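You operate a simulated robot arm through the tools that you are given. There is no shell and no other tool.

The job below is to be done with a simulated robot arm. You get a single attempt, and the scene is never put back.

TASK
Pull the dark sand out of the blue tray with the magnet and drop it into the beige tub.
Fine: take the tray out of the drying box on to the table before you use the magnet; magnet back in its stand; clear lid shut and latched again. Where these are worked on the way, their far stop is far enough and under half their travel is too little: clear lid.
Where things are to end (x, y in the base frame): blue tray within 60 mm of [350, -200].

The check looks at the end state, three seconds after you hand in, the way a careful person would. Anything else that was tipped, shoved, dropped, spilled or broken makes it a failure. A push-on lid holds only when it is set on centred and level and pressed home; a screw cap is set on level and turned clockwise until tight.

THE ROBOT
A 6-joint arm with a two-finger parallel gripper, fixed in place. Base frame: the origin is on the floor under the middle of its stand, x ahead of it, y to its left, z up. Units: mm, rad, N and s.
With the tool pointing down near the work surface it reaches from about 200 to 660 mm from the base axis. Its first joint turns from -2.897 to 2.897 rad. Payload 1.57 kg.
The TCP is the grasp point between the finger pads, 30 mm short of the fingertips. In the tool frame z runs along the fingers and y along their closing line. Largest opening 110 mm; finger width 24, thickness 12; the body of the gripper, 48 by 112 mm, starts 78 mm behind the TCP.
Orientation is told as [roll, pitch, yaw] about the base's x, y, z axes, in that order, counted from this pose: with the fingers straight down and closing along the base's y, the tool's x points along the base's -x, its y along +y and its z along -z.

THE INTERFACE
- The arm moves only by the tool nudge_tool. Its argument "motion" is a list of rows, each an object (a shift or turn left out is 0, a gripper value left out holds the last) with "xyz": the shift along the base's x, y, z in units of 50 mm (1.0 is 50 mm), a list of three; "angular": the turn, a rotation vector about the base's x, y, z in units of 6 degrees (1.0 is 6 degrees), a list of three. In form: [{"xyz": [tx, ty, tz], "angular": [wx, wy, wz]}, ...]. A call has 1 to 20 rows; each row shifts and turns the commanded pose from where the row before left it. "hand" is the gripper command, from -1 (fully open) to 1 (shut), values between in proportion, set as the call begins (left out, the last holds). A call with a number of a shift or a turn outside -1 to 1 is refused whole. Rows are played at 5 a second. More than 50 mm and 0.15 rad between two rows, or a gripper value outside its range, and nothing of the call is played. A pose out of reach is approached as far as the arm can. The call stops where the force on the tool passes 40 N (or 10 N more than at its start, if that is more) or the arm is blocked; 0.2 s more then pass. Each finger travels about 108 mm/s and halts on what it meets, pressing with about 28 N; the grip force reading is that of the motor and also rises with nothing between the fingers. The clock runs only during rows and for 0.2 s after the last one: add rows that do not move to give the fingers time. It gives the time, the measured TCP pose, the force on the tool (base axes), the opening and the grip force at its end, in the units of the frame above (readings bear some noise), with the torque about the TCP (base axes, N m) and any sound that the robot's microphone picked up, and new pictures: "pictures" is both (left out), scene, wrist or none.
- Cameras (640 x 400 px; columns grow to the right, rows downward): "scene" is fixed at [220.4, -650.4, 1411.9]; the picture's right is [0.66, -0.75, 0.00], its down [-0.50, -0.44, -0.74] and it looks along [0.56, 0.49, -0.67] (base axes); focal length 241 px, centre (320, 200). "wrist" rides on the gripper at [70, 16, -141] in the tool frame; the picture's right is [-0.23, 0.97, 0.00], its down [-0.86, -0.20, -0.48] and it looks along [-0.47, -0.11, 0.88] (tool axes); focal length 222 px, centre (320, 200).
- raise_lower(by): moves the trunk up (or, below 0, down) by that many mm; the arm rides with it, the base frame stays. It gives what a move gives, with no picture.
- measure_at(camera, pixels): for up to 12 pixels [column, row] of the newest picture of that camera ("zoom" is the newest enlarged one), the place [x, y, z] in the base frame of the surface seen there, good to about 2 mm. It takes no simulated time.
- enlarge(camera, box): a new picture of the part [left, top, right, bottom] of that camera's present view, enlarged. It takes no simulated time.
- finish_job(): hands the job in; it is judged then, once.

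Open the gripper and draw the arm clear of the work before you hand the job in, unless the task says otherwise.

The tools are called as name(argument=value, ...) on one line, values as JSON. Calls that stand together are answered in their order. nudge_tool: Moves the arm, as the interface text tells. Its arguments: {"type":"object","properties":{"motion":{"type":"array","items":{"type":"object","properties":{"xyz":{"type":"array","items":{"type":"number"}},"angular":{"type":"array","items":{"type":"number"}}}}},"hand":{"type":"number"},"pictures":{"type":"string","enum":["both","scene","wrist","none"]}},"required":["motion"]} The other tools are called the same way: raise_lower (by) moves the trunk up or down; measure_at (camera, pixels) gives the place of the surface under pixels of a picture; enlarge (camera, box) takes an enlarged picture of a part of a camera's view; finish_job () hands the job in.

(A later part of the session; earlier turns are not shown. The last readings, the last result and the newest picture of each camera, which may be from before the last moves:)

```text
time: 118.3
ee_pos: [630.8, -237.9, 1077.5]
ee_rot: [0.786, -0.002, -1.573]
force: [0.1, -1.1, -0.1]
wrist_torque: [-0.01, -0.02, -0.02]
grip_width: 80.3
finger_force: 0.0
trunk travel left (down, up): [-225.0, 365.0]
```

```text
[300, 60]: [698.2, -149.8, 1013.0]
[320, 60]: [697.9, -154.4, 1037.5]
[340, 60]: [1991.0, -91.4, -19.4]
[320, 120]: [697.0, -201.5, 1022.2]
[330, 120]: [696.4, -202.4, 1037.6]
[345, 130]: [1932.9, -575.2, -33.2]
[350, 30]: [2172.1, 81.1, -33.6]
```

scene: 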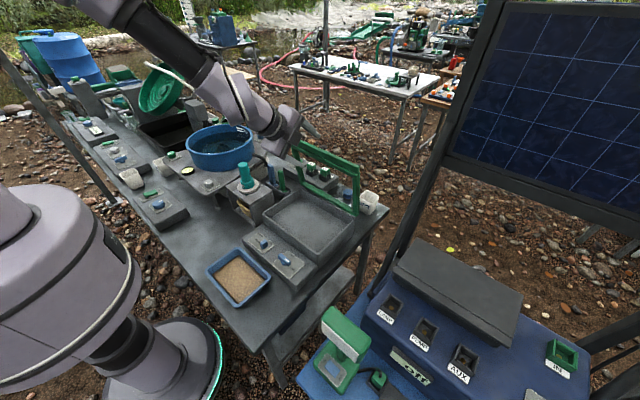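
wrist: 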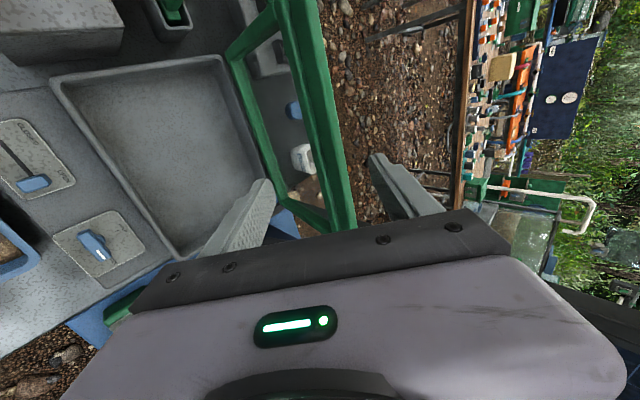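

The lip's top edge is at x≈697–709, z≈1038. I insert the open fingers along the tool axis so the lip lies between them.

nudge_tool(motion=[{"xyz": [0.35, 0, -0.33]}, {"xyz": [0.35, 0, -0.33]}, {"xyz": [0.34, 0, -0.33]}, {"xyz": [0, 0, 0]}], pictures="both")

enlarge(camera="wrist", box=[180, 60, 460, 250])

enlarge(camera="scene", box=[240, 100, 380, 230])

```text
time: 119.3
ee_pos: [681.5, -237.1, 1027.0]
ee_rot: [0.785, -0.003, -1.573]
force: [-0.8, -0.2, 0.5]
wrist_torque: [0.01, 0.02, -0.02]
grip_width: 80.2
finger_force: 0.1
trunk travel left (down, up): [-225.0, 365.0]
```

scene: 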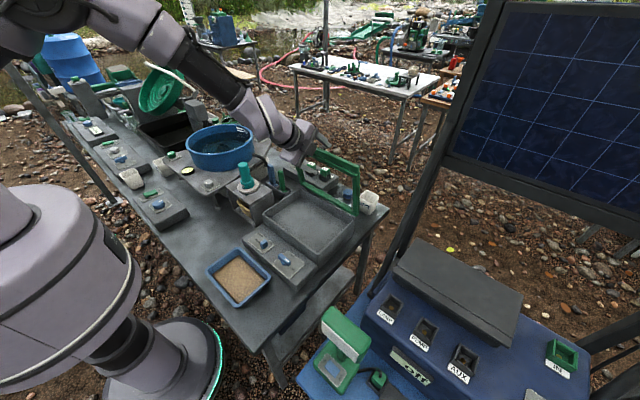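
wrist: 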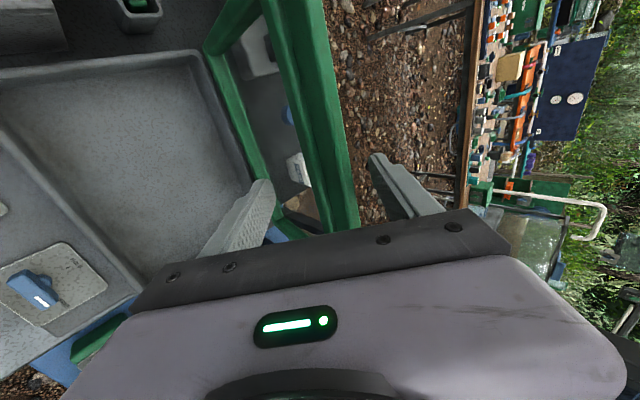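

```text
2.11 times, centred on (320, 155) of wrist
```

zoom: 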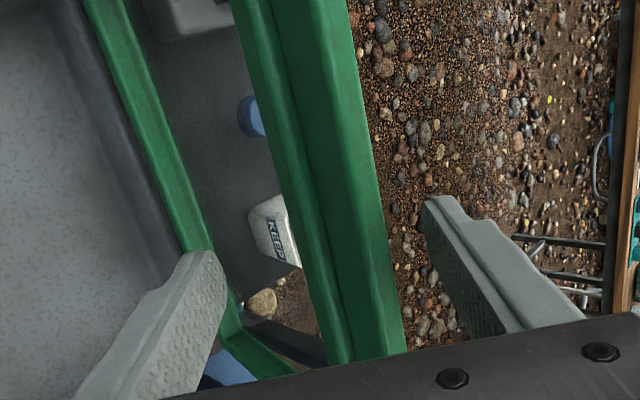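

```text
3.08 times, centred on (310, 165) of scene
```

zoom: 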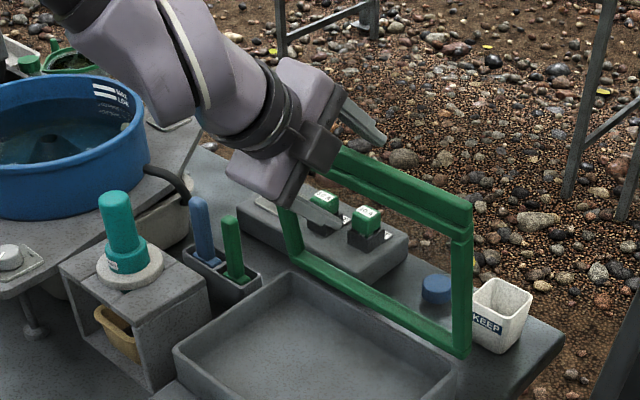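

The far finger is behind the lip, the near one in front. I draw it back toward −x along the lid's arc.

nudge_tool(motion=[{"xyz": [-0.17, 0, -0.18]}, {"xyz": [-0.25, 0, -0.04]}, {"xyz": [-0.25, 0, -0.04]}, {"xyz": [-0.26, 0, -0.06]}, {"xyz": [-0.25, 0, -0.06]}, {"xyz": [0, 0, 0]}], pictures="both")

enlarge(camera="scene", box=[240, 100, 380, 230])

enlarge(camera="wrist", box=[180, 60, 460, 250])

```text
time: 120.7
ee_pos: [621.2, -236.2, 1007.8]
ee_rot: [0.785, -0.002, -1.574]
force: [0.5, 0.2, 0.1]
wrist_torque: [-0.01, -0.02, -0.02]
grip_width: 80.1
finger_force: 0.0
trunk travel left (down, up): [-225.0, 365.0]
```

scene: 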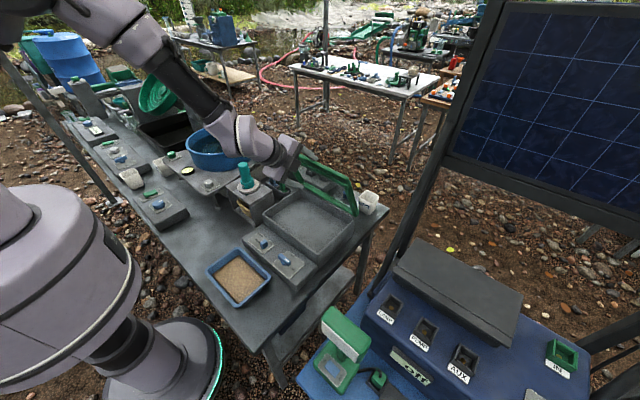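
wrist: 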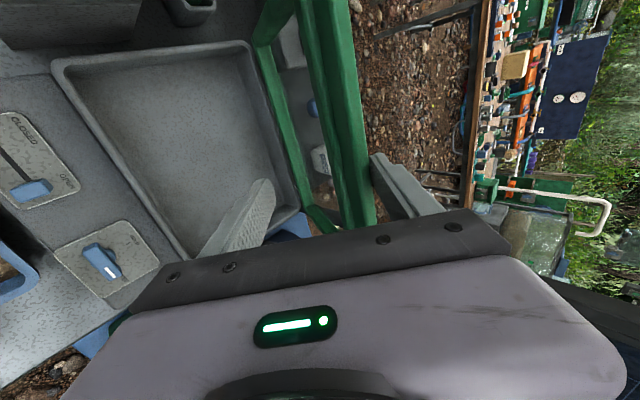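

```text
3.08 times, centred on (310, 165) of scene
```

zoom: 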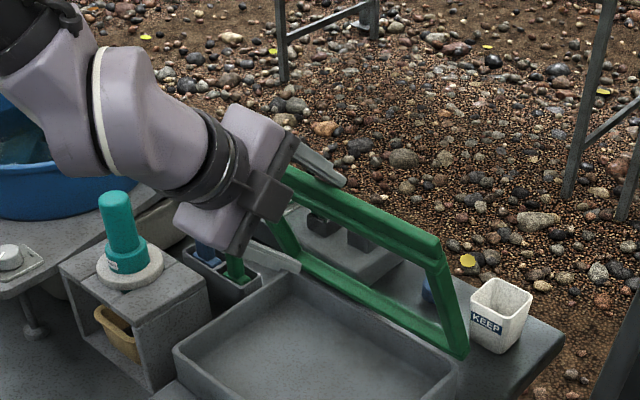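

```text
2.11 times, centred on (320, 155) of wrist
```

zoom: 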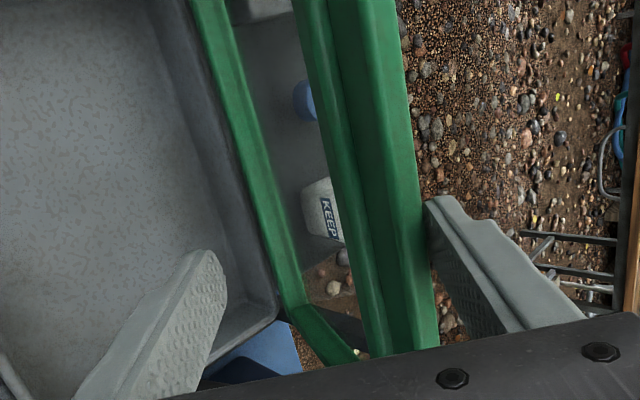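

The lid follows (≈72°). I continue along the arc down to about 40°.

nudge_tool(motion=[{"xyz": [-0.4, 0, -0.16]}, {"xyz": [-0.4, 0, -0.18]}, {"xyz": [-0.31, 0, -0.19]}, {"xyz": [-0.31, 0, -0.21]}, {"xyz": [-0.27, 0, -0.25]}, {"xyz": [-0.26, 0, -0.26]}, {"xyz": [0, 0, 0]}], pictures="both")

enlarge(camera="wrist", box=[180, 60, 460, 250])

measure_at(camera="wrist", pixels=[[335, 60], [350, 60], [345, 120], [355, 120], [365, 150]])

```text
time: 122.3
ee_pos: [522.7, -236.7, 946.5]
ee_rot: [0.785, -0.003, -1.573]
force: [-0.5, 0.4, 0.7]
wrist_torque: [-0.01, 0.0, 0.02]
grip_width: 80.3
finger_force: 0.0
trunk travel left (down, up): [-225.0, 365.0]
```

scene: 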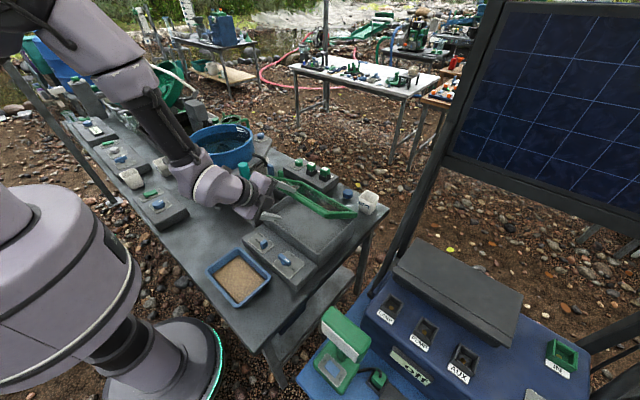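
wrist: 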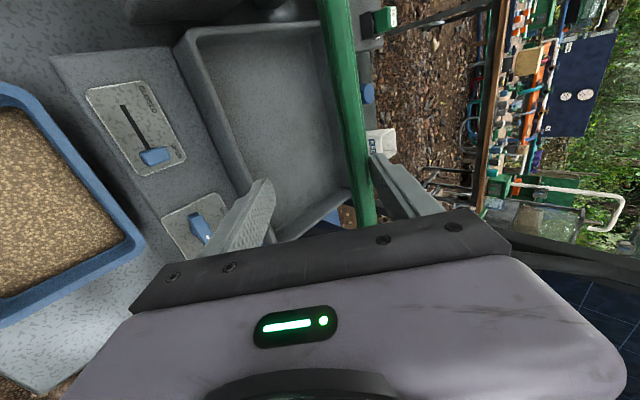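

```text
2.11 times, centred on (320, 155) of wrist
```

zoom: 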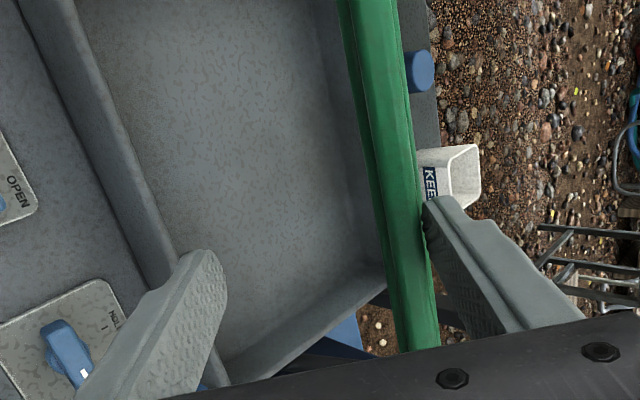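

```text
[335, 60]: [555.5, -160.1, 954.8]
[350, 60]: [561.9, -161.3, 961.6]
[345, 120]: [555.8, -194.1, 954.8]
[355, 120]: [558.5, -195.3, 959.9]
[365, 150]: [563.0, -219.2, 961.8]
```

The lid is at ≈40° resting by friction. I centre the hand on the lip (shift +24, +22 mm) and then pinch it as before.

nudge_tool(motion=[{"xyz": [0.25, 0, 0.22]}, {"xyz": [0.24, 0, 0.22]}, {"xyz": [0, 0, 0]}], pictures="wrist")

nudge_tool(motion=[{"xyz": [0, 0, 0]}, {"xyz": [0, 0, 0]}, {"xyz": [0, 0, 0]}], hand=0.4, pictures="wrist")

enlarge(camera="wrist", box=[200, 60, 440, 250])

```text
time: 123.1
ee_pos: [548.0, -235.9, 966.6]
ee_rot: [0.786, -0.001, -1.57]
force: [0.2, 0.2, -0.2]
wrist_torque: [0.03, 0.01, 0.02]
grip_width: 80.0
finger_force: 0.0
trunk travel left (down, up): [-225.0, 365.0]
```

wrist: 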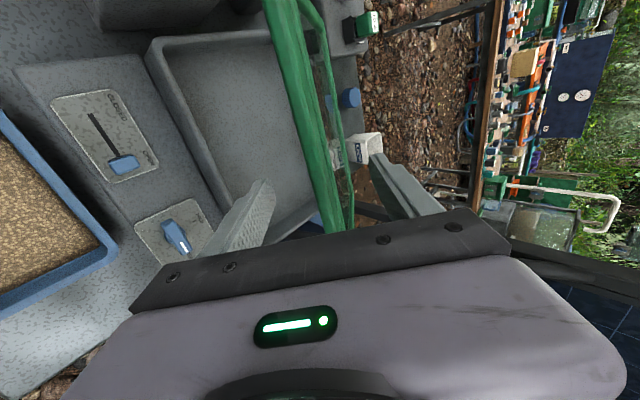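

```text
time: 123.9
ee_pos: [548.6, -234.8, 967.9]
ee_rot: [0.785, -0.001, -1.571]
force: [-0.2, -0.5, 0.2]
wrist_torque: [0.01, 0.01, 0.02]
grip_width: 33.1
finger_force: 0.2
trunk travel left (down, up): [-225.0, 365.0]
```

wrist: 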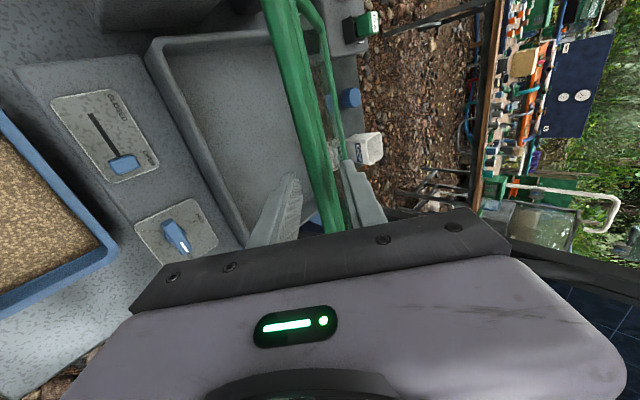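

```text
2.11 times, centred on (320, 155) of wrist
```

zoom: 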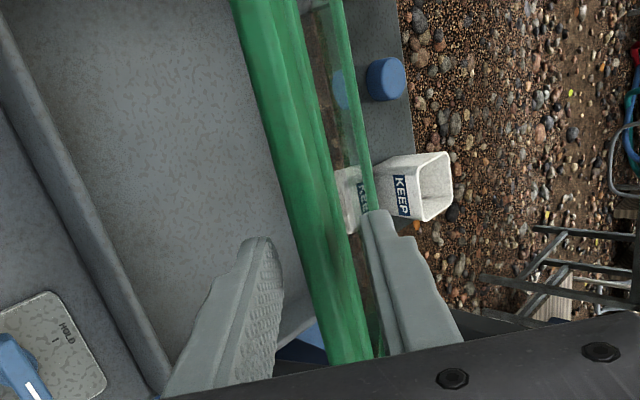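

The lip is between the pads. I close the grip fully on it.

nudge_tool(motion=[{"xyz": [0, 0, 0]}, {"xyz": [0, 0, 0]}, {"xyz": [0, 0, 0]}], hand=1, pictures="both")

```text
time: 124.7
ee_pos: [549.2, -235.9, 968.7]
ee_rot: [0.787, -0.001, -1.573]
force: [1.7, 0.7, 1.4]
wrist_torque: [0.26, -0.59, -0.27]
grip_width: 13.5
finger_force: 30.1
trunk travel left (down, up): [-225.0, 365.0]
```

scene: 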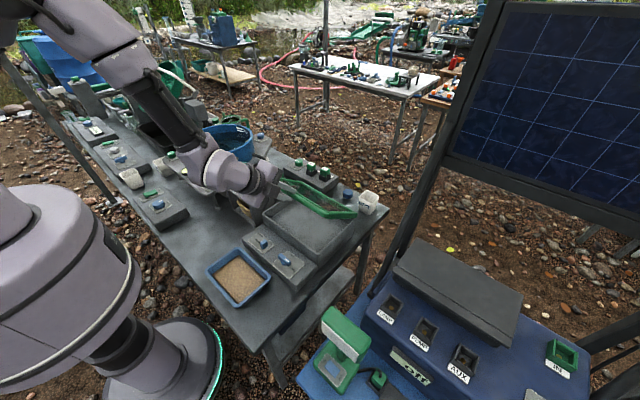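
wrist: 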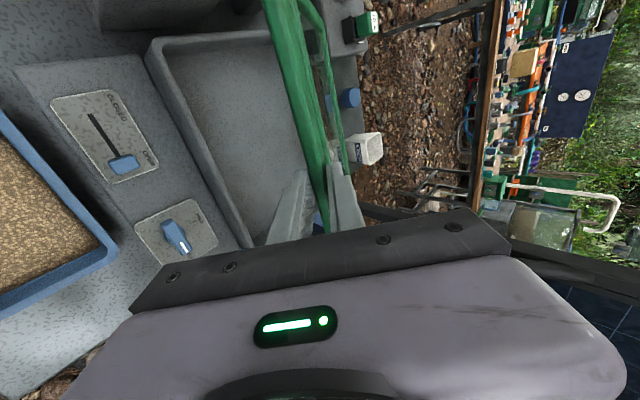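

Grip is good (13.5 mm) at φ≈41°. I follow the arc back down in 3° half-steps to about 11°.

nudge_tool(motion=[{"xyz": [-0.142, 0, -0.182], "angular": [0, -0.49, 0]}, {"xyz": [-0.142, 0, -0.182], "angular": [0, -0.49, 0]}, {"xyz": [-0.124, 0, -0.199], "angular": [0, -0.5, 0]}, {"xyz": [-0.124, 0, -0.199], "angular": [0, -0.5, 0]}, {"xyz": [-0.103, 0, -0.211], "angular": [0, -0.5, 0]}, {"xyz": [-0.103, 0, -0.211], "angular": [0, -0.5, 0]}, {"xyz": [-0.08, 0, -0.22], "angular": [0, -0.5, 0]}, {"xyz": [-0.08, 0, -0.22], "angular": [0, -0.5, 0]}, {"xyz": [-0.057, 0, -0.228], "angular": [0, -0.5, 0]}, {"xyz": [-0.057, 0, -0.228], "angular": [0, -0.5, 0]}, {"xyz": [0, 0, 0]}], pictures="both")

```text
time: 127.1
ee_pos: [495.5, -236.6, 863.5]
ee_rot: [1.306, -0.002, -1.573]
force: [6.1, 3.6, -1.6]
wrist_torque: [0.37, -0.5, 0.06]
grip_width: 12.8
finger_force: 29.5
trunk travel left (down, up): [-225.0, 365.0]
```

scene: 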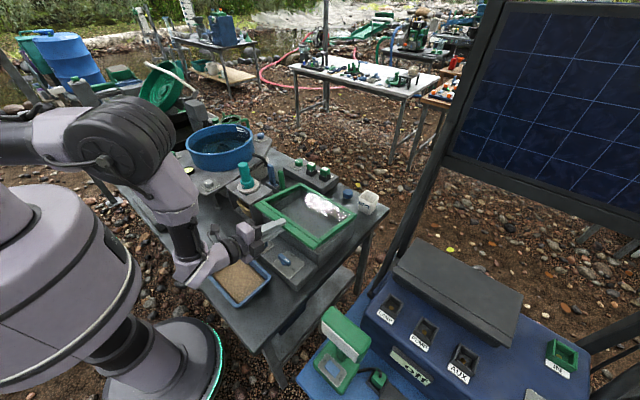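
wrist: 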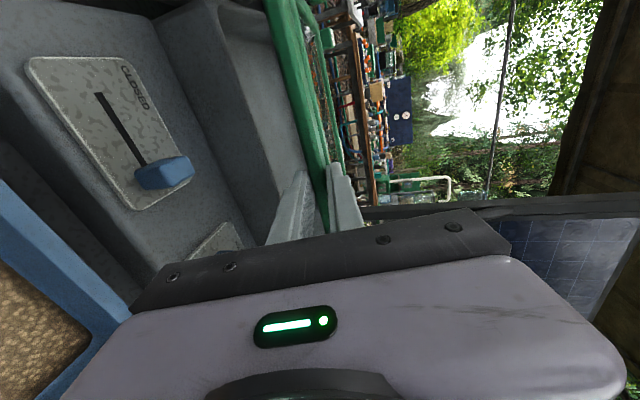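

The lid is at ≈11°. The gripper body will clear the tray rim by about 20 mm, so I lower the rest of the way in slow steps.

nudge_tool(motion=[{"xyz": [-0.01, 0, -0.16], "angular": [0, -0.35, 0]}, {"xyz": [-0.01, 0, -0.16], "angular": [0, -0.35, 0]}, {"xyz": [-0.01, 0, -0.16], "angular": [0, -0.35, 0]}, {"xyz": [-0.01, 0, -0.16], "angular": [0, -0.35, 0]}, {"xyz": [0, 0, -0.12], "angular": [0, -0.25, 0]}, {"xyz": [0, 0, 0]}], pictures="both")

enlarge(camera="scene", box=[200, 170, 370, 300])

```text
time: 128.5
ee_pos: [493.5, -237.1, 827.4]
ee_rot: [1.484, 0.0, -1.572]
force: [-32.1, 4.5, 1.9]
wrist_torque: [0.37, -0.48, -0.09]
grip_width: 12.8
finger_force: 29.2
trunk travel left (down, up): [-225.0, 365.0]
```

scene: 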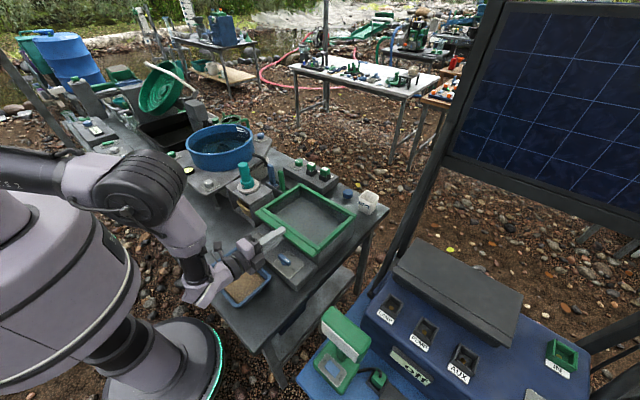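
wrist: 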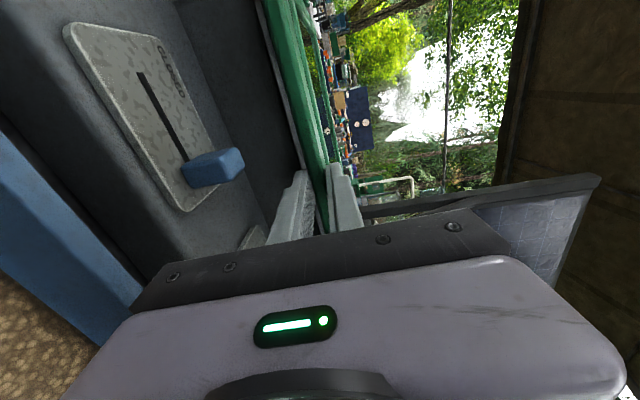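

```text
3.08 times, centred on (285, 235) of scene
```

zoom: 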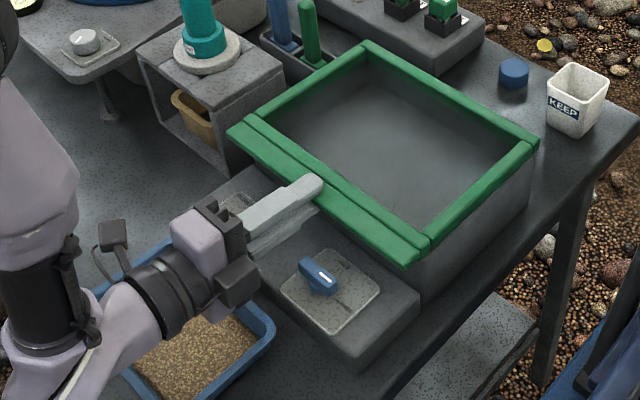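

Nearly shut (TCP 827 vs 823.6 closed) with a −32 N radial reaction, so I ease −3 mm in x and lower the last 4 mm.

nudge_tool(motion=[{"xyz": [-0.06, 0, 0]}, {"xyz": [0, 0, -0.04]}, {"xyz": [0, 0, -0.04]}, {"xyz": [0, 0, 0]}], pictures="wrist")

```text
time: 129.5
ee_pos: [490.4, -236.5, 823.6]
ee_rot: [1.484, -0.002, -1.573]
force: [6.9, 7.4, 20.0]
wrist_torque: [0.33, -1.02, 0.86]
grip_width: 13.1
finger_force: 29.4
trunk travel left (down, up): [-225.0, 365.0]
```

wrist: 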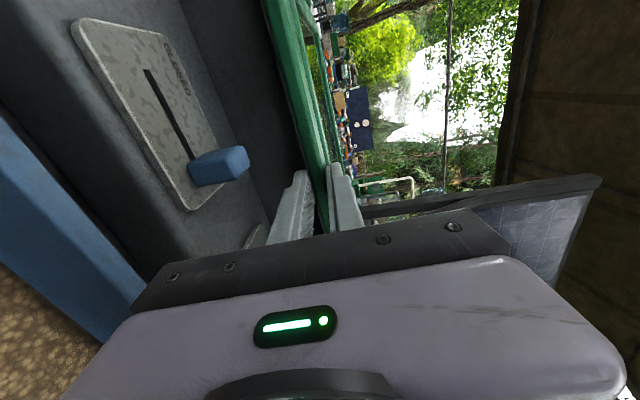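

Contact of +20 N upward says the lid is shut. I open the fingers and measure the rim height to confirm.

nudge_tool(motion=[{"xyz": [0, 0, 0]}, {"xyz": [0, 0, 0]}, {"xyz": [-0.6, 0, 0]}, {"xyz": [-0.6, 0, 0]}, {"xyz": [0, 0, 0]}], hand=0.18, pictures="both")

enlarge(camera="scene", box=[240, 175, 370, 275])

measure_at(camera="zoom", pixels=[[100, 165], [200, 235], [330, 320], [345, 300], [290, 65], [440, 130], [530, 190], [430, 280], [230, 120], [380, 345]])

```text
time: 130.7
ee_pos: [432.1, -237.9, 822.9]
ee_rot: [1.48, -0.003, -1.572]
force: [-0.1, -0.1, -0.6]
wrist_torque: [-0.03, 0.03, -0.03]
grip_width: 45.1
finger_force: 0.0
trunk travel left (down, up): [-225.0, 365.0]
```

scene: 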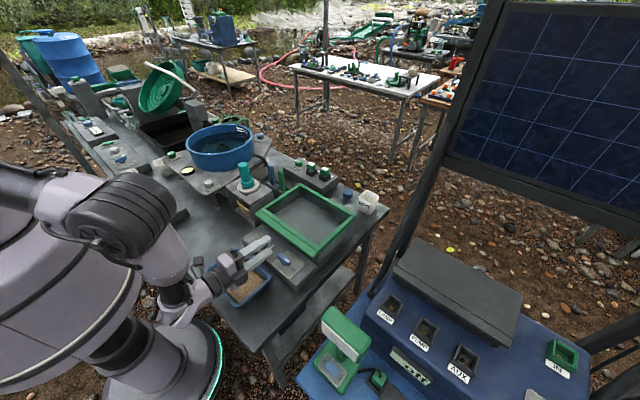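
wrist: 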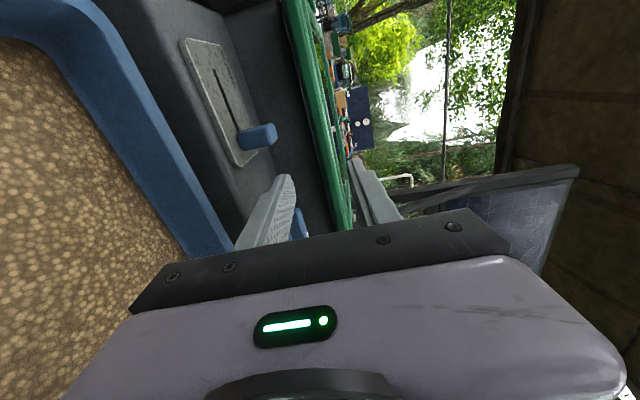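

```text
4.00 times, centred on (305, 225) of scene
```

zoom: 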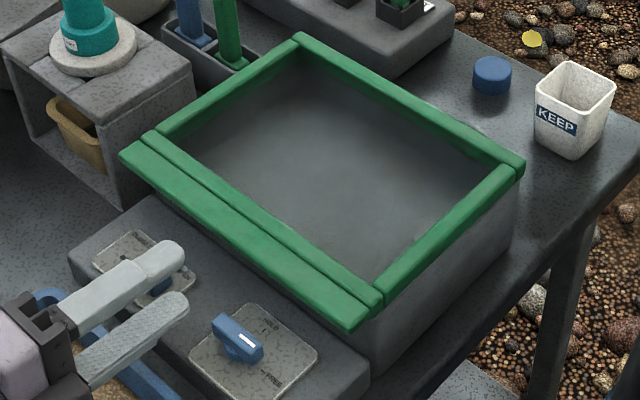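

```text
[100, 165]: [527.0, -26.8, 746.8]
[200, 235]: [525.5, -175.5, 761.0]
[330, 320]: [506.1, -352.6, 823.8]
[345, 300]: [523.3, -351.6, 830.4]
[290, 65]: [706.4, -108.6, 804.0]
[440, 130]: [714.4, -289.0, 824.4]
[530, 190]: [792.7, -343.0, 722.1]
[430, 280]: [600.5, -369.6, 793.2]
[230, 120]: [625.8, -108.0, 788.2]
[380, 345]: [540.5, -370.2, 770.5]
```

I measure several points on the lip and frame to compare with the original closed height (lip ≈828.5, frame ≈830).

measure_at(camera="zoom", pixels=[[180, 195], [240, 240], [300, 280], [350, 315], [190, 180], [250, 220], [310, 265], [360, 290], [230, 80], [450, 225], [400, 90]])

```text
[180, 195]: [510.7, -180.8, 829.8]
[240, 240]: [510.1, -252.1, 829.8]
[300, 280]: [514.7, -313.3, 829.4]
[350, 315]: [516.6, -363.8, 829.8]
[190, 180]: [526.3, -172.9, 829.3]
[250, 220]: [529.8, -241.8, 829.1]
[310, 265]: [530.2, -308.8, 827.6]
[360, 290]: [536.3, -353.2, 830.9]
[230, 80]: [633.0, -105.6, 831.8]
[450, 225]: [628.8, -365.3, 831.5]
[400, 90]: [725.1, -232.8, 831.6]
```

Within about 1 mm of shut. I raise the hand, turn it straight down again, and will press the lip gently to be sure.

nudge_tool(motion=[{"xyz": [0, 0, 0.8]}, {"xyz": [0, 0, 0.9]}, {"xyz": [0, 0, 0.8], "angular": [0, 1, 0]}, {"angular": [0, 1, 0]}, {"angular": [0, 1, 0]}, {"angular": [0, 1, 0]}, {"angular": [0, 1, 0]}, {"angular": [0, 1, 0]}, {"angular": [0, 1, 0]}, {"angular": [0, 1, 0]}, {"angular": [0, 1, 0]}, {"angular": [0, 1, 0]}, {"angular": [0, 1, 0]}, {"angular": [0, 1, 0]}, {"angular": [0, 1, 0]}, {"angular": [0, 1, 0]}, {"angular": [0, 0.14, 0]}, {"xyz": [0, 0, 0]}], hand=1, pictures="both")

```text
time: 134.5
ee_pos: [432.2, -236.0, 947.1]
ee_rot: [-0.003, -0.002, -1.571]
force: [-0.4, 1.0, 0.2]
wrist_torque: [0.01, -0.01, -0.01]
grip_width: 0.1
finger_force: 21.3
trunk travel left (down, up): [-225.0, 365.0]
```

scene: 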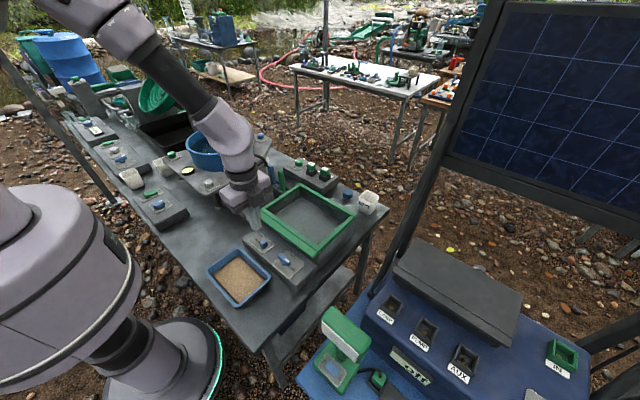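
wrist: 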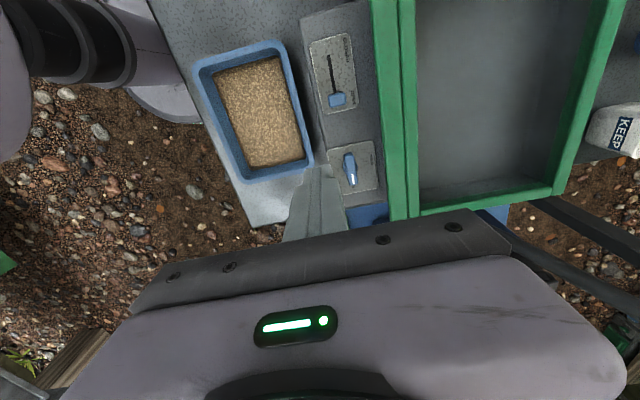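

I move the closed fingers over the lip's middle and press down lightly.

nudge_tool(motion=[{"xyz": [0.86, 0, 0]}, {"xyz": [0.86, 0, 0]}, {"xyz": [0, 0, -0.8]}, {"xyz": [0, 0, -0.8]}, {"xyz": [0, 0, -0.04]}, {"xyz": [0, 0, -0.04]}, {"xyz": [0, 0, 0]}], pictures="none")

nudge_tool(motion=[{"xyz": [0, 0, -0.03]}, {"xyz": [0, 0, -0.03]}, {"xyz": [0, 0, 0]}], pictures="wrist")

```text
time: 136.1
ee_pos: [519.3, -237.4, 862.5]
ee_rot: [0.0, -0.002, -1.572]
force: [-0.1, -0.1, -0.9]
wrist_torque: [-0.04, -0.03, 0.0]
grip_width: 0.0
finger_force: 21.7
trunk travel left (down, up): [-225.0, 365.0]
```

```text
time: 136.9
ee_pos: [518.5, -236.5, 859.0]
ee_rot: [0.0, -0.001, -1.569]
force: [0.5, 1.1, 0.1]
wrist_torque: [0.02, 0.01, 0.02]
grip_width: 0.0
finger_force: 21.5
trunk travel left (down, up): [-225.0, 365.0]
```

wrist: 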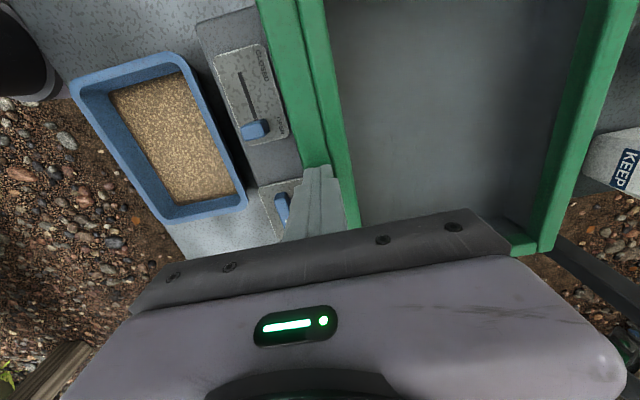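

The tips are at lip level but no contact force yet; I press 2–3 mm more.

nudge_tool(motion=[{"xyz": [0, 0, -0.03]}, {"xyz": [0, 0, -0.02]}, {"xyz": [0, 0, 0]}], pictures="none")

```text
time: 137.7
ee_pos: [519.1, -235.7, 858.7]
ee_rot: [-0.001, -0.002, -1.571]
force: [1.4, 0.5, 2.1]
wrist_torque: [0.02, -0.06, -0.03]
grip_width: 0.0
finger_force: 21.2
trunk travel left (down, up): [-225.0, 365.0]
```

Light contact at tip height ≈828.7. I press 2 mm more to confirm it is hard shut.

nudge_tool(motion=[{"xyz": [0, 0, -0.025]}, {"xyz": [0, 0, -0.02]}, {"xyz": [0, 0, 0]}], pictures="none")

```text
time: 138.5
ee_pos: [518.1, -235.8, 857.6]
ee_rot: [0.004, -0.003, -1.57]
force: [2.5, 1.9, 27.8]
wrist_torque: [0.4, -0.07, -0.04]
grip_width: 0.0
finger_force: 21.4
trunk travel left (down, up): [-225.0, 365.0]
```

Hard shut (28 N at z 857.6). I rise, move above the latch knob, and open to 44 mm.

nudge_tool(motion=[{"xyz": [0, 0, 0.5]}, {"xyz": [0, 0, 0.65]}, {"xyz": [-0.5, -0.5, 0]}, {"xyz": [-0.55, -0.54, 0]}, {"xyz": [0, 0, 0]}], hand=0.2, pictures="both")

measure_at(camera="wrist", pixels=[[315, 130], [320, 140], [325, 150], [318, 125], [328, 160], [312, 135]])

enlarge(camera="wrist", box=[240, 40, 420, 210])

```text
time: 139.7
ee_pos: [465.9, -288.4, 912.8]
ee_rot: [0.0, -0.001, -1.569]
force: [-0.5, -0.5, 0.2]
wrist_torque: [0.01, 0.0, 0.02]
grip_width: 43.9
finger_force: 0.0
trunk travel left (down, up): [-225.0, 365.0]
```

scene: 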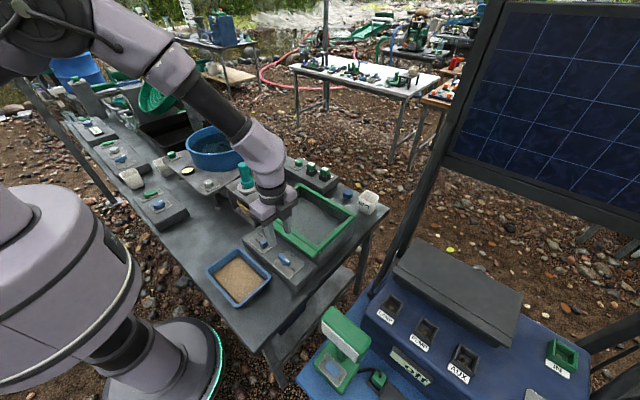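
wrist: 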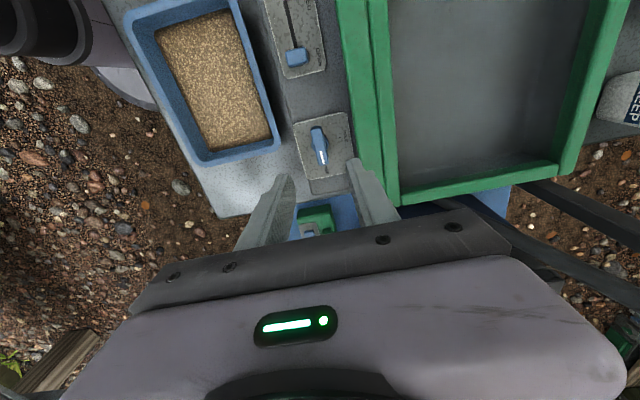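

```text
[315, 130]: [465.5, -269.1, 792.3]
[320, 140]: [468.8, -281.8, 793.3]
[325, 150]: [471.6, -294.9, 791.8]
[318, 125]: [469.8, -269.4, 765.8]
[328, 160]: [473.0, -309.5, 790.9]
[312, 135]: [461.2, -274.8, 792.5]
```

```text
2.35 times, centred on (330, 125) of wrist
```

zoom: 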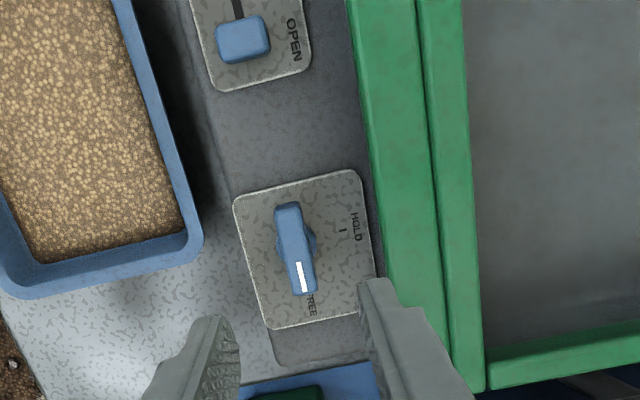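

The knob still points to FREE. I'll reverse the order I used: slider to CLOSED first, then the knob. I measure the slider tab's present place.

measure_at(camera="zoom", pixels=[[243, 40], [225, 40], [262, 36], [240, 22], [246, 55], [237, 8]])

nudge_tool(motion=[{"xyz": [-0.01, 0.6, 0]}, {"xyz": [-0.01, 0.65, 0]}, {"xyz": [0, 0.62, 0]}, {"xyz": [0, 0, 0]}], hand=0.3, pictures="wrist")

enlarge(camera="wrist", box=[240, 80, 420, 210])

```text
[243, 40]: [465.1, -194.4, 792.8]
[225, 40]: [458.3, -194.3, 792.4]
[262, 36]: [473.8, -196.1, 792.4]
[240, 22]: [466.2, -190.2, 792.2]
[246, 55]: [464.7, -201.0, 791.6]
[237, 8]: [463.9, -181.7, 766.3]
```

```text
time: 140.7
ee_pos: [466.4, -194.4, 912.7]
ee_rot: [0.002, -0.002, -1.571]
force: [0.3, 0.1, -0.1]
wrist_torque: [0.01, 0.01, 0.0]
grip_width: 38.6
finger_force: 0.1
trunk travel left (down, up): [-225.0, 365.0]
```

wrist: 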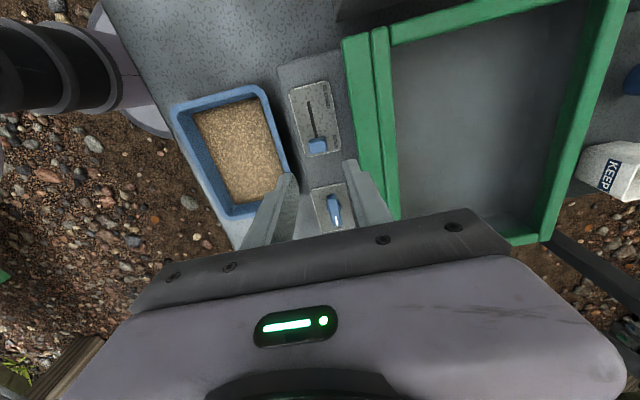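

```text
3.08 times, centred on (330, 145) of wrist
```

zoom: 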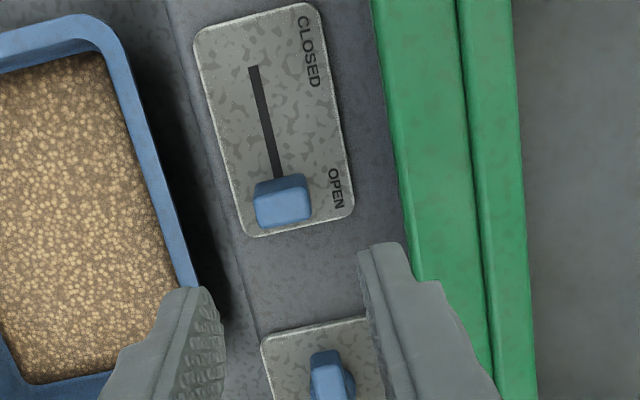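

Tab is centred at (465.5,−195.5) under the hand. I lower onto it and grip.

nudge_tool(motion=[{"xyz": [-0.01, -0.02, -0.75]}, {"xyz": [0, 0, -0.75]}, {"xyz": [0, 0, -0.66]}, {"xyz": [0, 0, 0]}], hand=0.3, pictures="none")

nudge_tool(motion=[{"xyz": [0, 0, 0]}, {"xyz": [0, 0, 0]}, {"xyz": [0, 0, 0]}], hand=1, pictures="wrist")

```text
time: 141.7
ee_pos: [466.3, -195.0, 804.3]
ee_rot: [-0.001, -0.001, -1.57]
force: [1.0, 0.0, 0.0]
wrist_torque: [0.0, 0.0, 0.03]
grip_width: 38.7
finger_force: 0.1
trunk travel left (down, up): [-225.0, 365.0]
```

```text
time: 142.5
ee_pos: [464.0, -194.2, 804.0]
ee_rot: [-0.003, -0.001, -1.571]
force: [-16.4, -0.1, -9.8]
wrist_torque: [-0.01, 0.31, -0.04]
grip_width: 21.2
finger_force: 34.5
trunk travel left (down, up): [-225.0, 365.0]
```

wrist: 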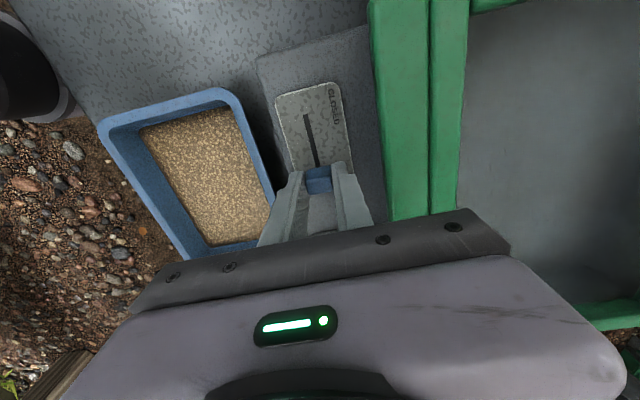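

Gripped with a −16 N x reaction; I ease 1.7 mm and start dragging toward CLOSED (+y).

nudge_tool(motion=[{"xyz": [-0.034, 0, -0.01]}, {"xyz": [0, 0.1, 0]}, {"xyz": [0, 0.12, 0]}, {"xyz": [0, 0.12, 0]}, {"xyz": [0, 0.12, 0]}, {"xyz": [0, 0.12, 0]}, {"xyz": [0, 0.12, 0]}, {"xyz": [0, 0, 0]}], pictures="wrist")

```text
time: 144.3
ee_pos: [463.3, -160.5, 803.5]
ee_rot: [-0.002, -0.002, -1.571]
force: [7.8, 0.7, -13.6]
wrist_torque: [-0.08, -0.24, 0.0]
grip_width: 21.1
finger_force: 34.1
trunk travel left (down, up): [-225.0, 365.0]
```

wrist: 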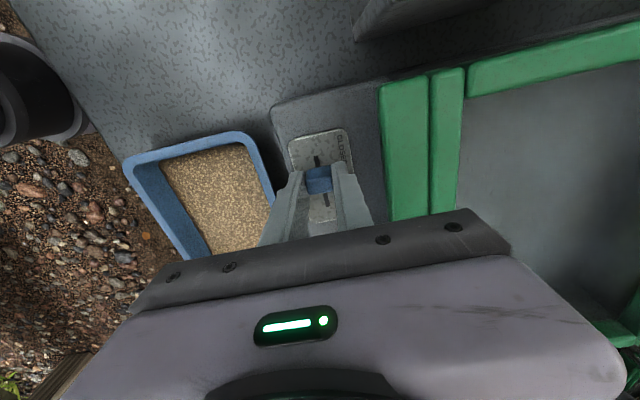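

It follows (y≈−160). I drag the remaining ~16 mm to the CLOSED stop, checking the y force.

nudge_tool(motion=[{"xyz": [0, 0.12, 0]}, {"xyz": [0, 0.12, 0]}, {"xyz": [0, 0.08, 0]}, {"xyz": [0, 0.04, 0]}, {"xyz": [0, 0, 0]}], pictures="wrist")

```text
time: 145.5
ee_pos: [465.3, -144.6, 804.9]
ee_rot: [-0.002, -0.001, -1.571]
force: [8.9, -9.9, -11.8]
wrist_torque: [-0.43, -0.27, -0.06]
grip_width: 21.0
finger_force: 34.3
trunk travel left (down, up): [-225.0, 365.0]
```

wrist: 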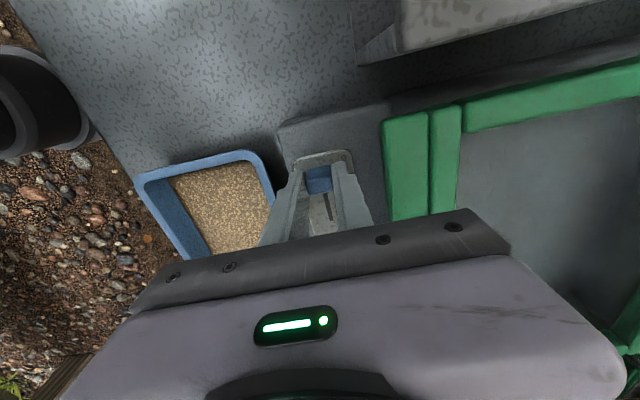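

At the stop (−9.9 N, y −144.6, as originally). I release, lift, and go back above the latch knob.

nudge_tool(motion=[{"xyz": [0, -0.02, 0]}, {"xyz": [0, 0, 0]}, {"xyz": [0, 0, 0.6]}, {"xyz": [0, 0, 0.8]}, {"xyz": [0, 0, 0.76]}, {"xyz": [0, -0.7, 0]}, {"xyz": [0, -0.75, 0]}, {"xyz": [0.02, -0.75, 0]}, {"xyz": [0, -0.66, 0]}, {"xyz": [0, 0, 0]}], hand=0.4, pictures="both")

enlarge(camera="wrist", box=[240, 20, 420, 210])

```text
time: 147.7
ee_pos: [462.6, -288.8, 912.7]
ee_rot: [-0.001, -0.002, -1.567]
force: [-0.2, -0.8, -0.3]
wrist_torque: [0.03, -0.01, 0.0]
grip_width: 33.0
finger_force: 0.1
trunk travel left (down, up): [-225.0, 365.0]
```

scene: 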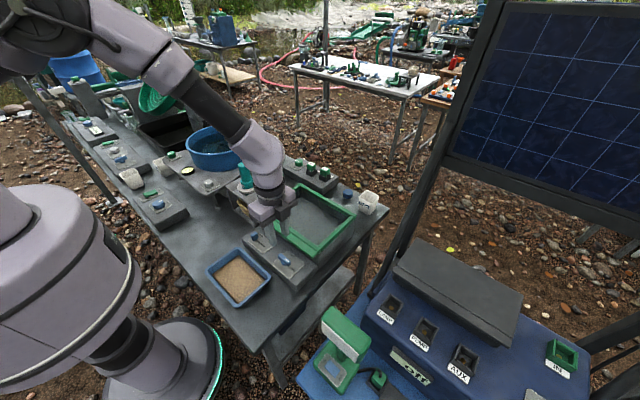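
wrist: 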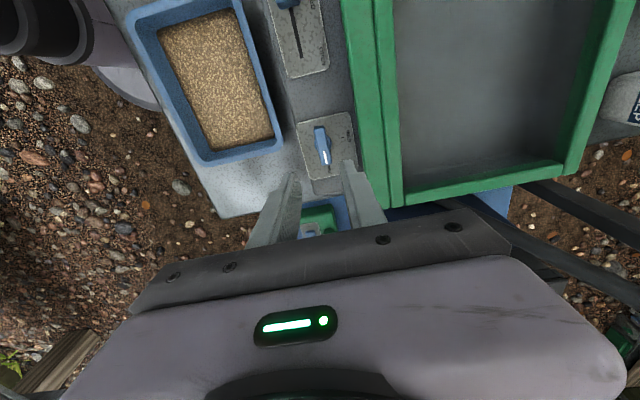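

```text
2.11 times, centred on (330, 115) of wrist
```

zoom: 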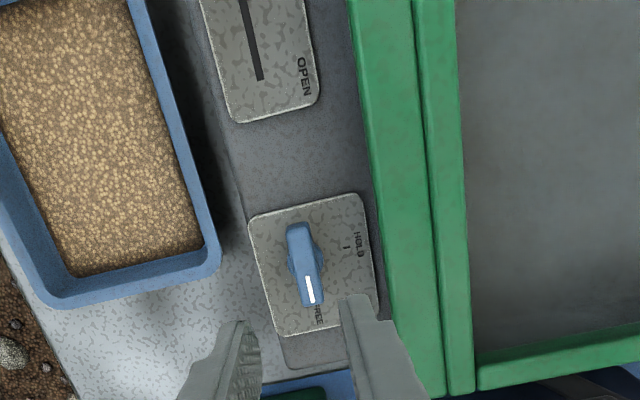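

I shift +3.5 mm in x to centre on the knob bar, lower to z≈811.5 and grip the bar.

nudge_tool(motion=[{"xyz": [0.07, 0, -0.7]}, {"xyz": [0, 0, -0.7]}, {"xyz": [0, 0, -0.62]}, {"xyz": [0, 0, 0]}], hand=0.4, pictures="wrist")

nudge_tool(motion=[{"xyz": [0, 0, 0]}, {"xyz": [0, 0, 0]}, {"xyz": [0, 0, 0]}], hand=1, pictures="wrist")

```text
time: 148.7
ee_pos: [466.4, -288.9, 810.9]
ee_rot: [0.001, -0.002, -1.568]
force: [-0.5, -0.5, -0.3]
wrist_torque: [0.0, 0.0, 0.0]
grip_width: 33.1
finger_force: 0.0
trunk travel left (down, up): [-225.0, 365.0]
```

wrist: 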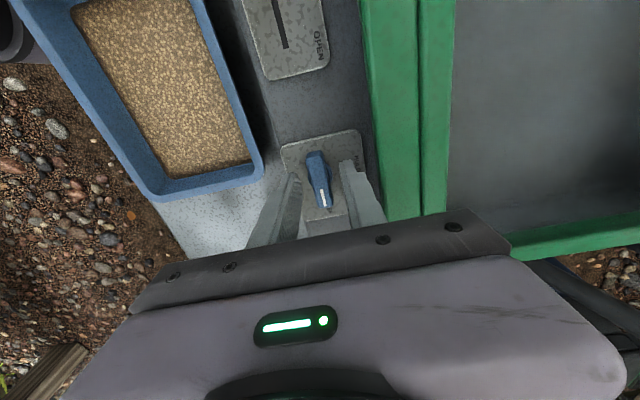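

```text
time: 149.5
ee_pos: [466.2, -288.2, 809.0]
ee_rot: [-0.002, 0.0, -1.568]
force: [-2.8, -1.3, -5.4]
wrist_torque: [-0.78, -0.03, -0.01]
grip_width: 14.0
finger_force: 30.3
trunk travel left (down, up): [-225.0, 365.0]
```

wrist: 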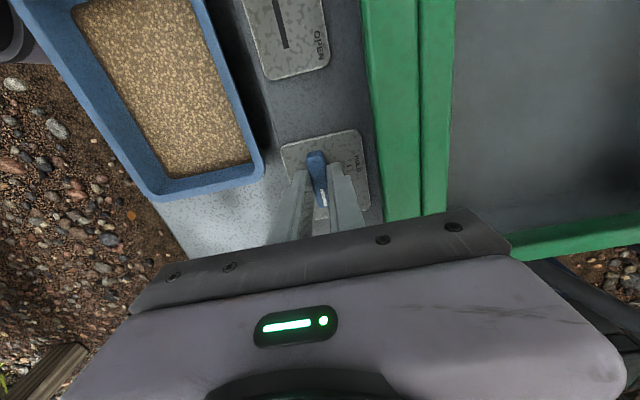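

The bar is gripped with small forces. I turn counter-clockwise from FREE toward HOLD, first 45°.

nudge_tool(motion=[{"angular": [0, 0, 1]}, {"angular": [0, 0, 1]}, {"angular": [0, 0, 1]}, {"angular": [0, 0, 1]}, {"angular": [0, 0, 1]}, {"angular": [0, 0, 1]}, {"angular": [0, 0, 1]}, {"xyz": [0, 0, 0]}], pictures="wrist")

```text
time: 151.3
ee_pos: [464.9, -288.2, 810.3]
ee_rot: [-0.002, -0.001, -0.836]
force: [-12.3, -11.2, 2.6]
wrist_torque: [-0.77, 0.22, -0.04]
grip_width: 13.9
finger_force: 29.9
trunk travel left (down, up): [-225.0, 365.0]
stopped in row 8: the force on the tool passed its limit at 41 N (the readings are from after the stop); the commanded pose is now the measured one
```

wrist: 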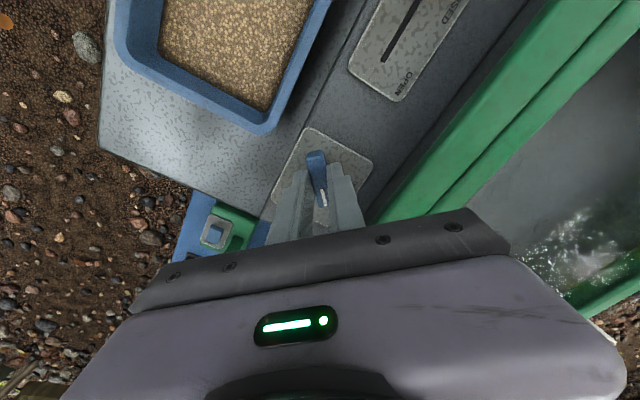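

A side force built up from a slight off-axis grip; I relieve it by −1 mm in x and y and continue turning.

nudge_tool(motion=[{"xyz": [-0.02, -0.025, 0]}, {"angular": [0, 0, 0.8]}, {"angular": [0, 0, 0.8]}, {"angular": [0, 0, 0.8]}, {"angular": [0, 0, 0.8]}, {"xyz": [0, 0, 0]}], pictures="none")

```text
time: 152.7
ee_pos: [463.8, -288.8, 810.7]
ee_rot: [-0.002, 0.0, -0.5]
force: [-6.1, -3.9, 0.2]
wrist_torque: [-0.51, -0.63, -0.01]
grip_width: 14.0
finger_force: 30.4
trunk travel left (down, up): [-225.0, 365.0]
```

Forces are small at yaw −28.6°. I turn the next 18° and re-check.

nudge_tool(motion=[{"xyz": [-0.01, -0.01, 0], "angular": [0, 0, 0.8]}, {"angular": [0, 0, 0.8]}, {"angular": [0, 0, 0.8]}, {"angular": [0, 0, 0.6]}, {"xyz": [0, 0, 0]}], pictures="none")

```text
time: 153.9
ee_pos: [465.2, -289.4, 810.5]
ee_rot: [-0.002, -0.001, -0.185]
force: [-7.2, -11.0, 7.2]
wrist_torque: [-0.1, 0.91, -0.03]
grip_width: 13.6
finger_force: 30.1
trunk travel left (down, up): [-225.0, 365.0]
```

Ten degrees remain. I ease −1 mm in y and finish the turn to yaw 0.

nudge_tool(motion=[{"xyz": [-0.01, -0.02, 0], "angular": [0, 0, 0.6]}, {"angular": [0, 0, 0.6]}, {"angular": [0, 0, 0.56]}, {"xyz": [0, 0, 0]}], pictures="both")

enlarge(camera="wrist", box=[230, 80, 430, 240])

```text
time: 154.9
ee_pos: [464.6, -289.5, 810.1]
ee_rot: [-0.002, -0.003, -0.002]
force: [-1.9, 5.6, 9.1]
wrist_torque: [0.3, -0.78, 0.04]
grip_width: 14.0
finger_force: 30.4
trunk travel left (down, up): [-225.0, 365.0]
```

scene: 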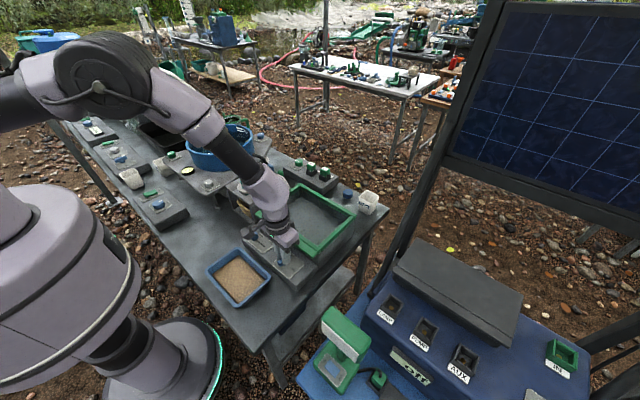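
wrist: 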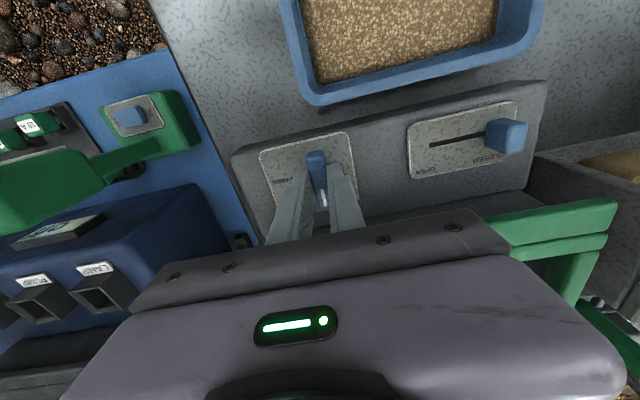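

```text
2.50 times, centred on (330, 160) of wrist
```

zoom: 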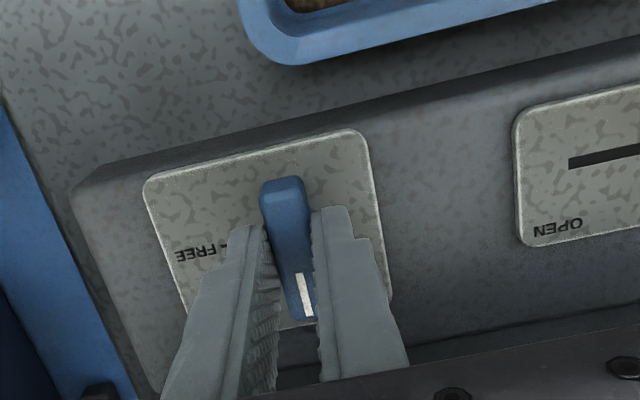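

The knob's mark points to HOLD. I nudge 2° further to feel whether it is against its stop, then release.

nudge_tool(motion=[{"angular": [0, 0, 0.2]}, {"angular": [0, 0, 0.15]}, {"xyz": [0, 0, 0]}], pictures="none")

```text
time: 155.7
ee_pos: [463.9, -289.9, 811.0]
ee_rot: [-0.001, 0.0, 0.035]
force: [1.6, 6.0, 8.6]
wrist_torque: [0.35, -0.12, -0.88]
grip_width: 14.2
finger_force: 30.8
trunk travel left (down, up): [-225.0, 365.0]
```

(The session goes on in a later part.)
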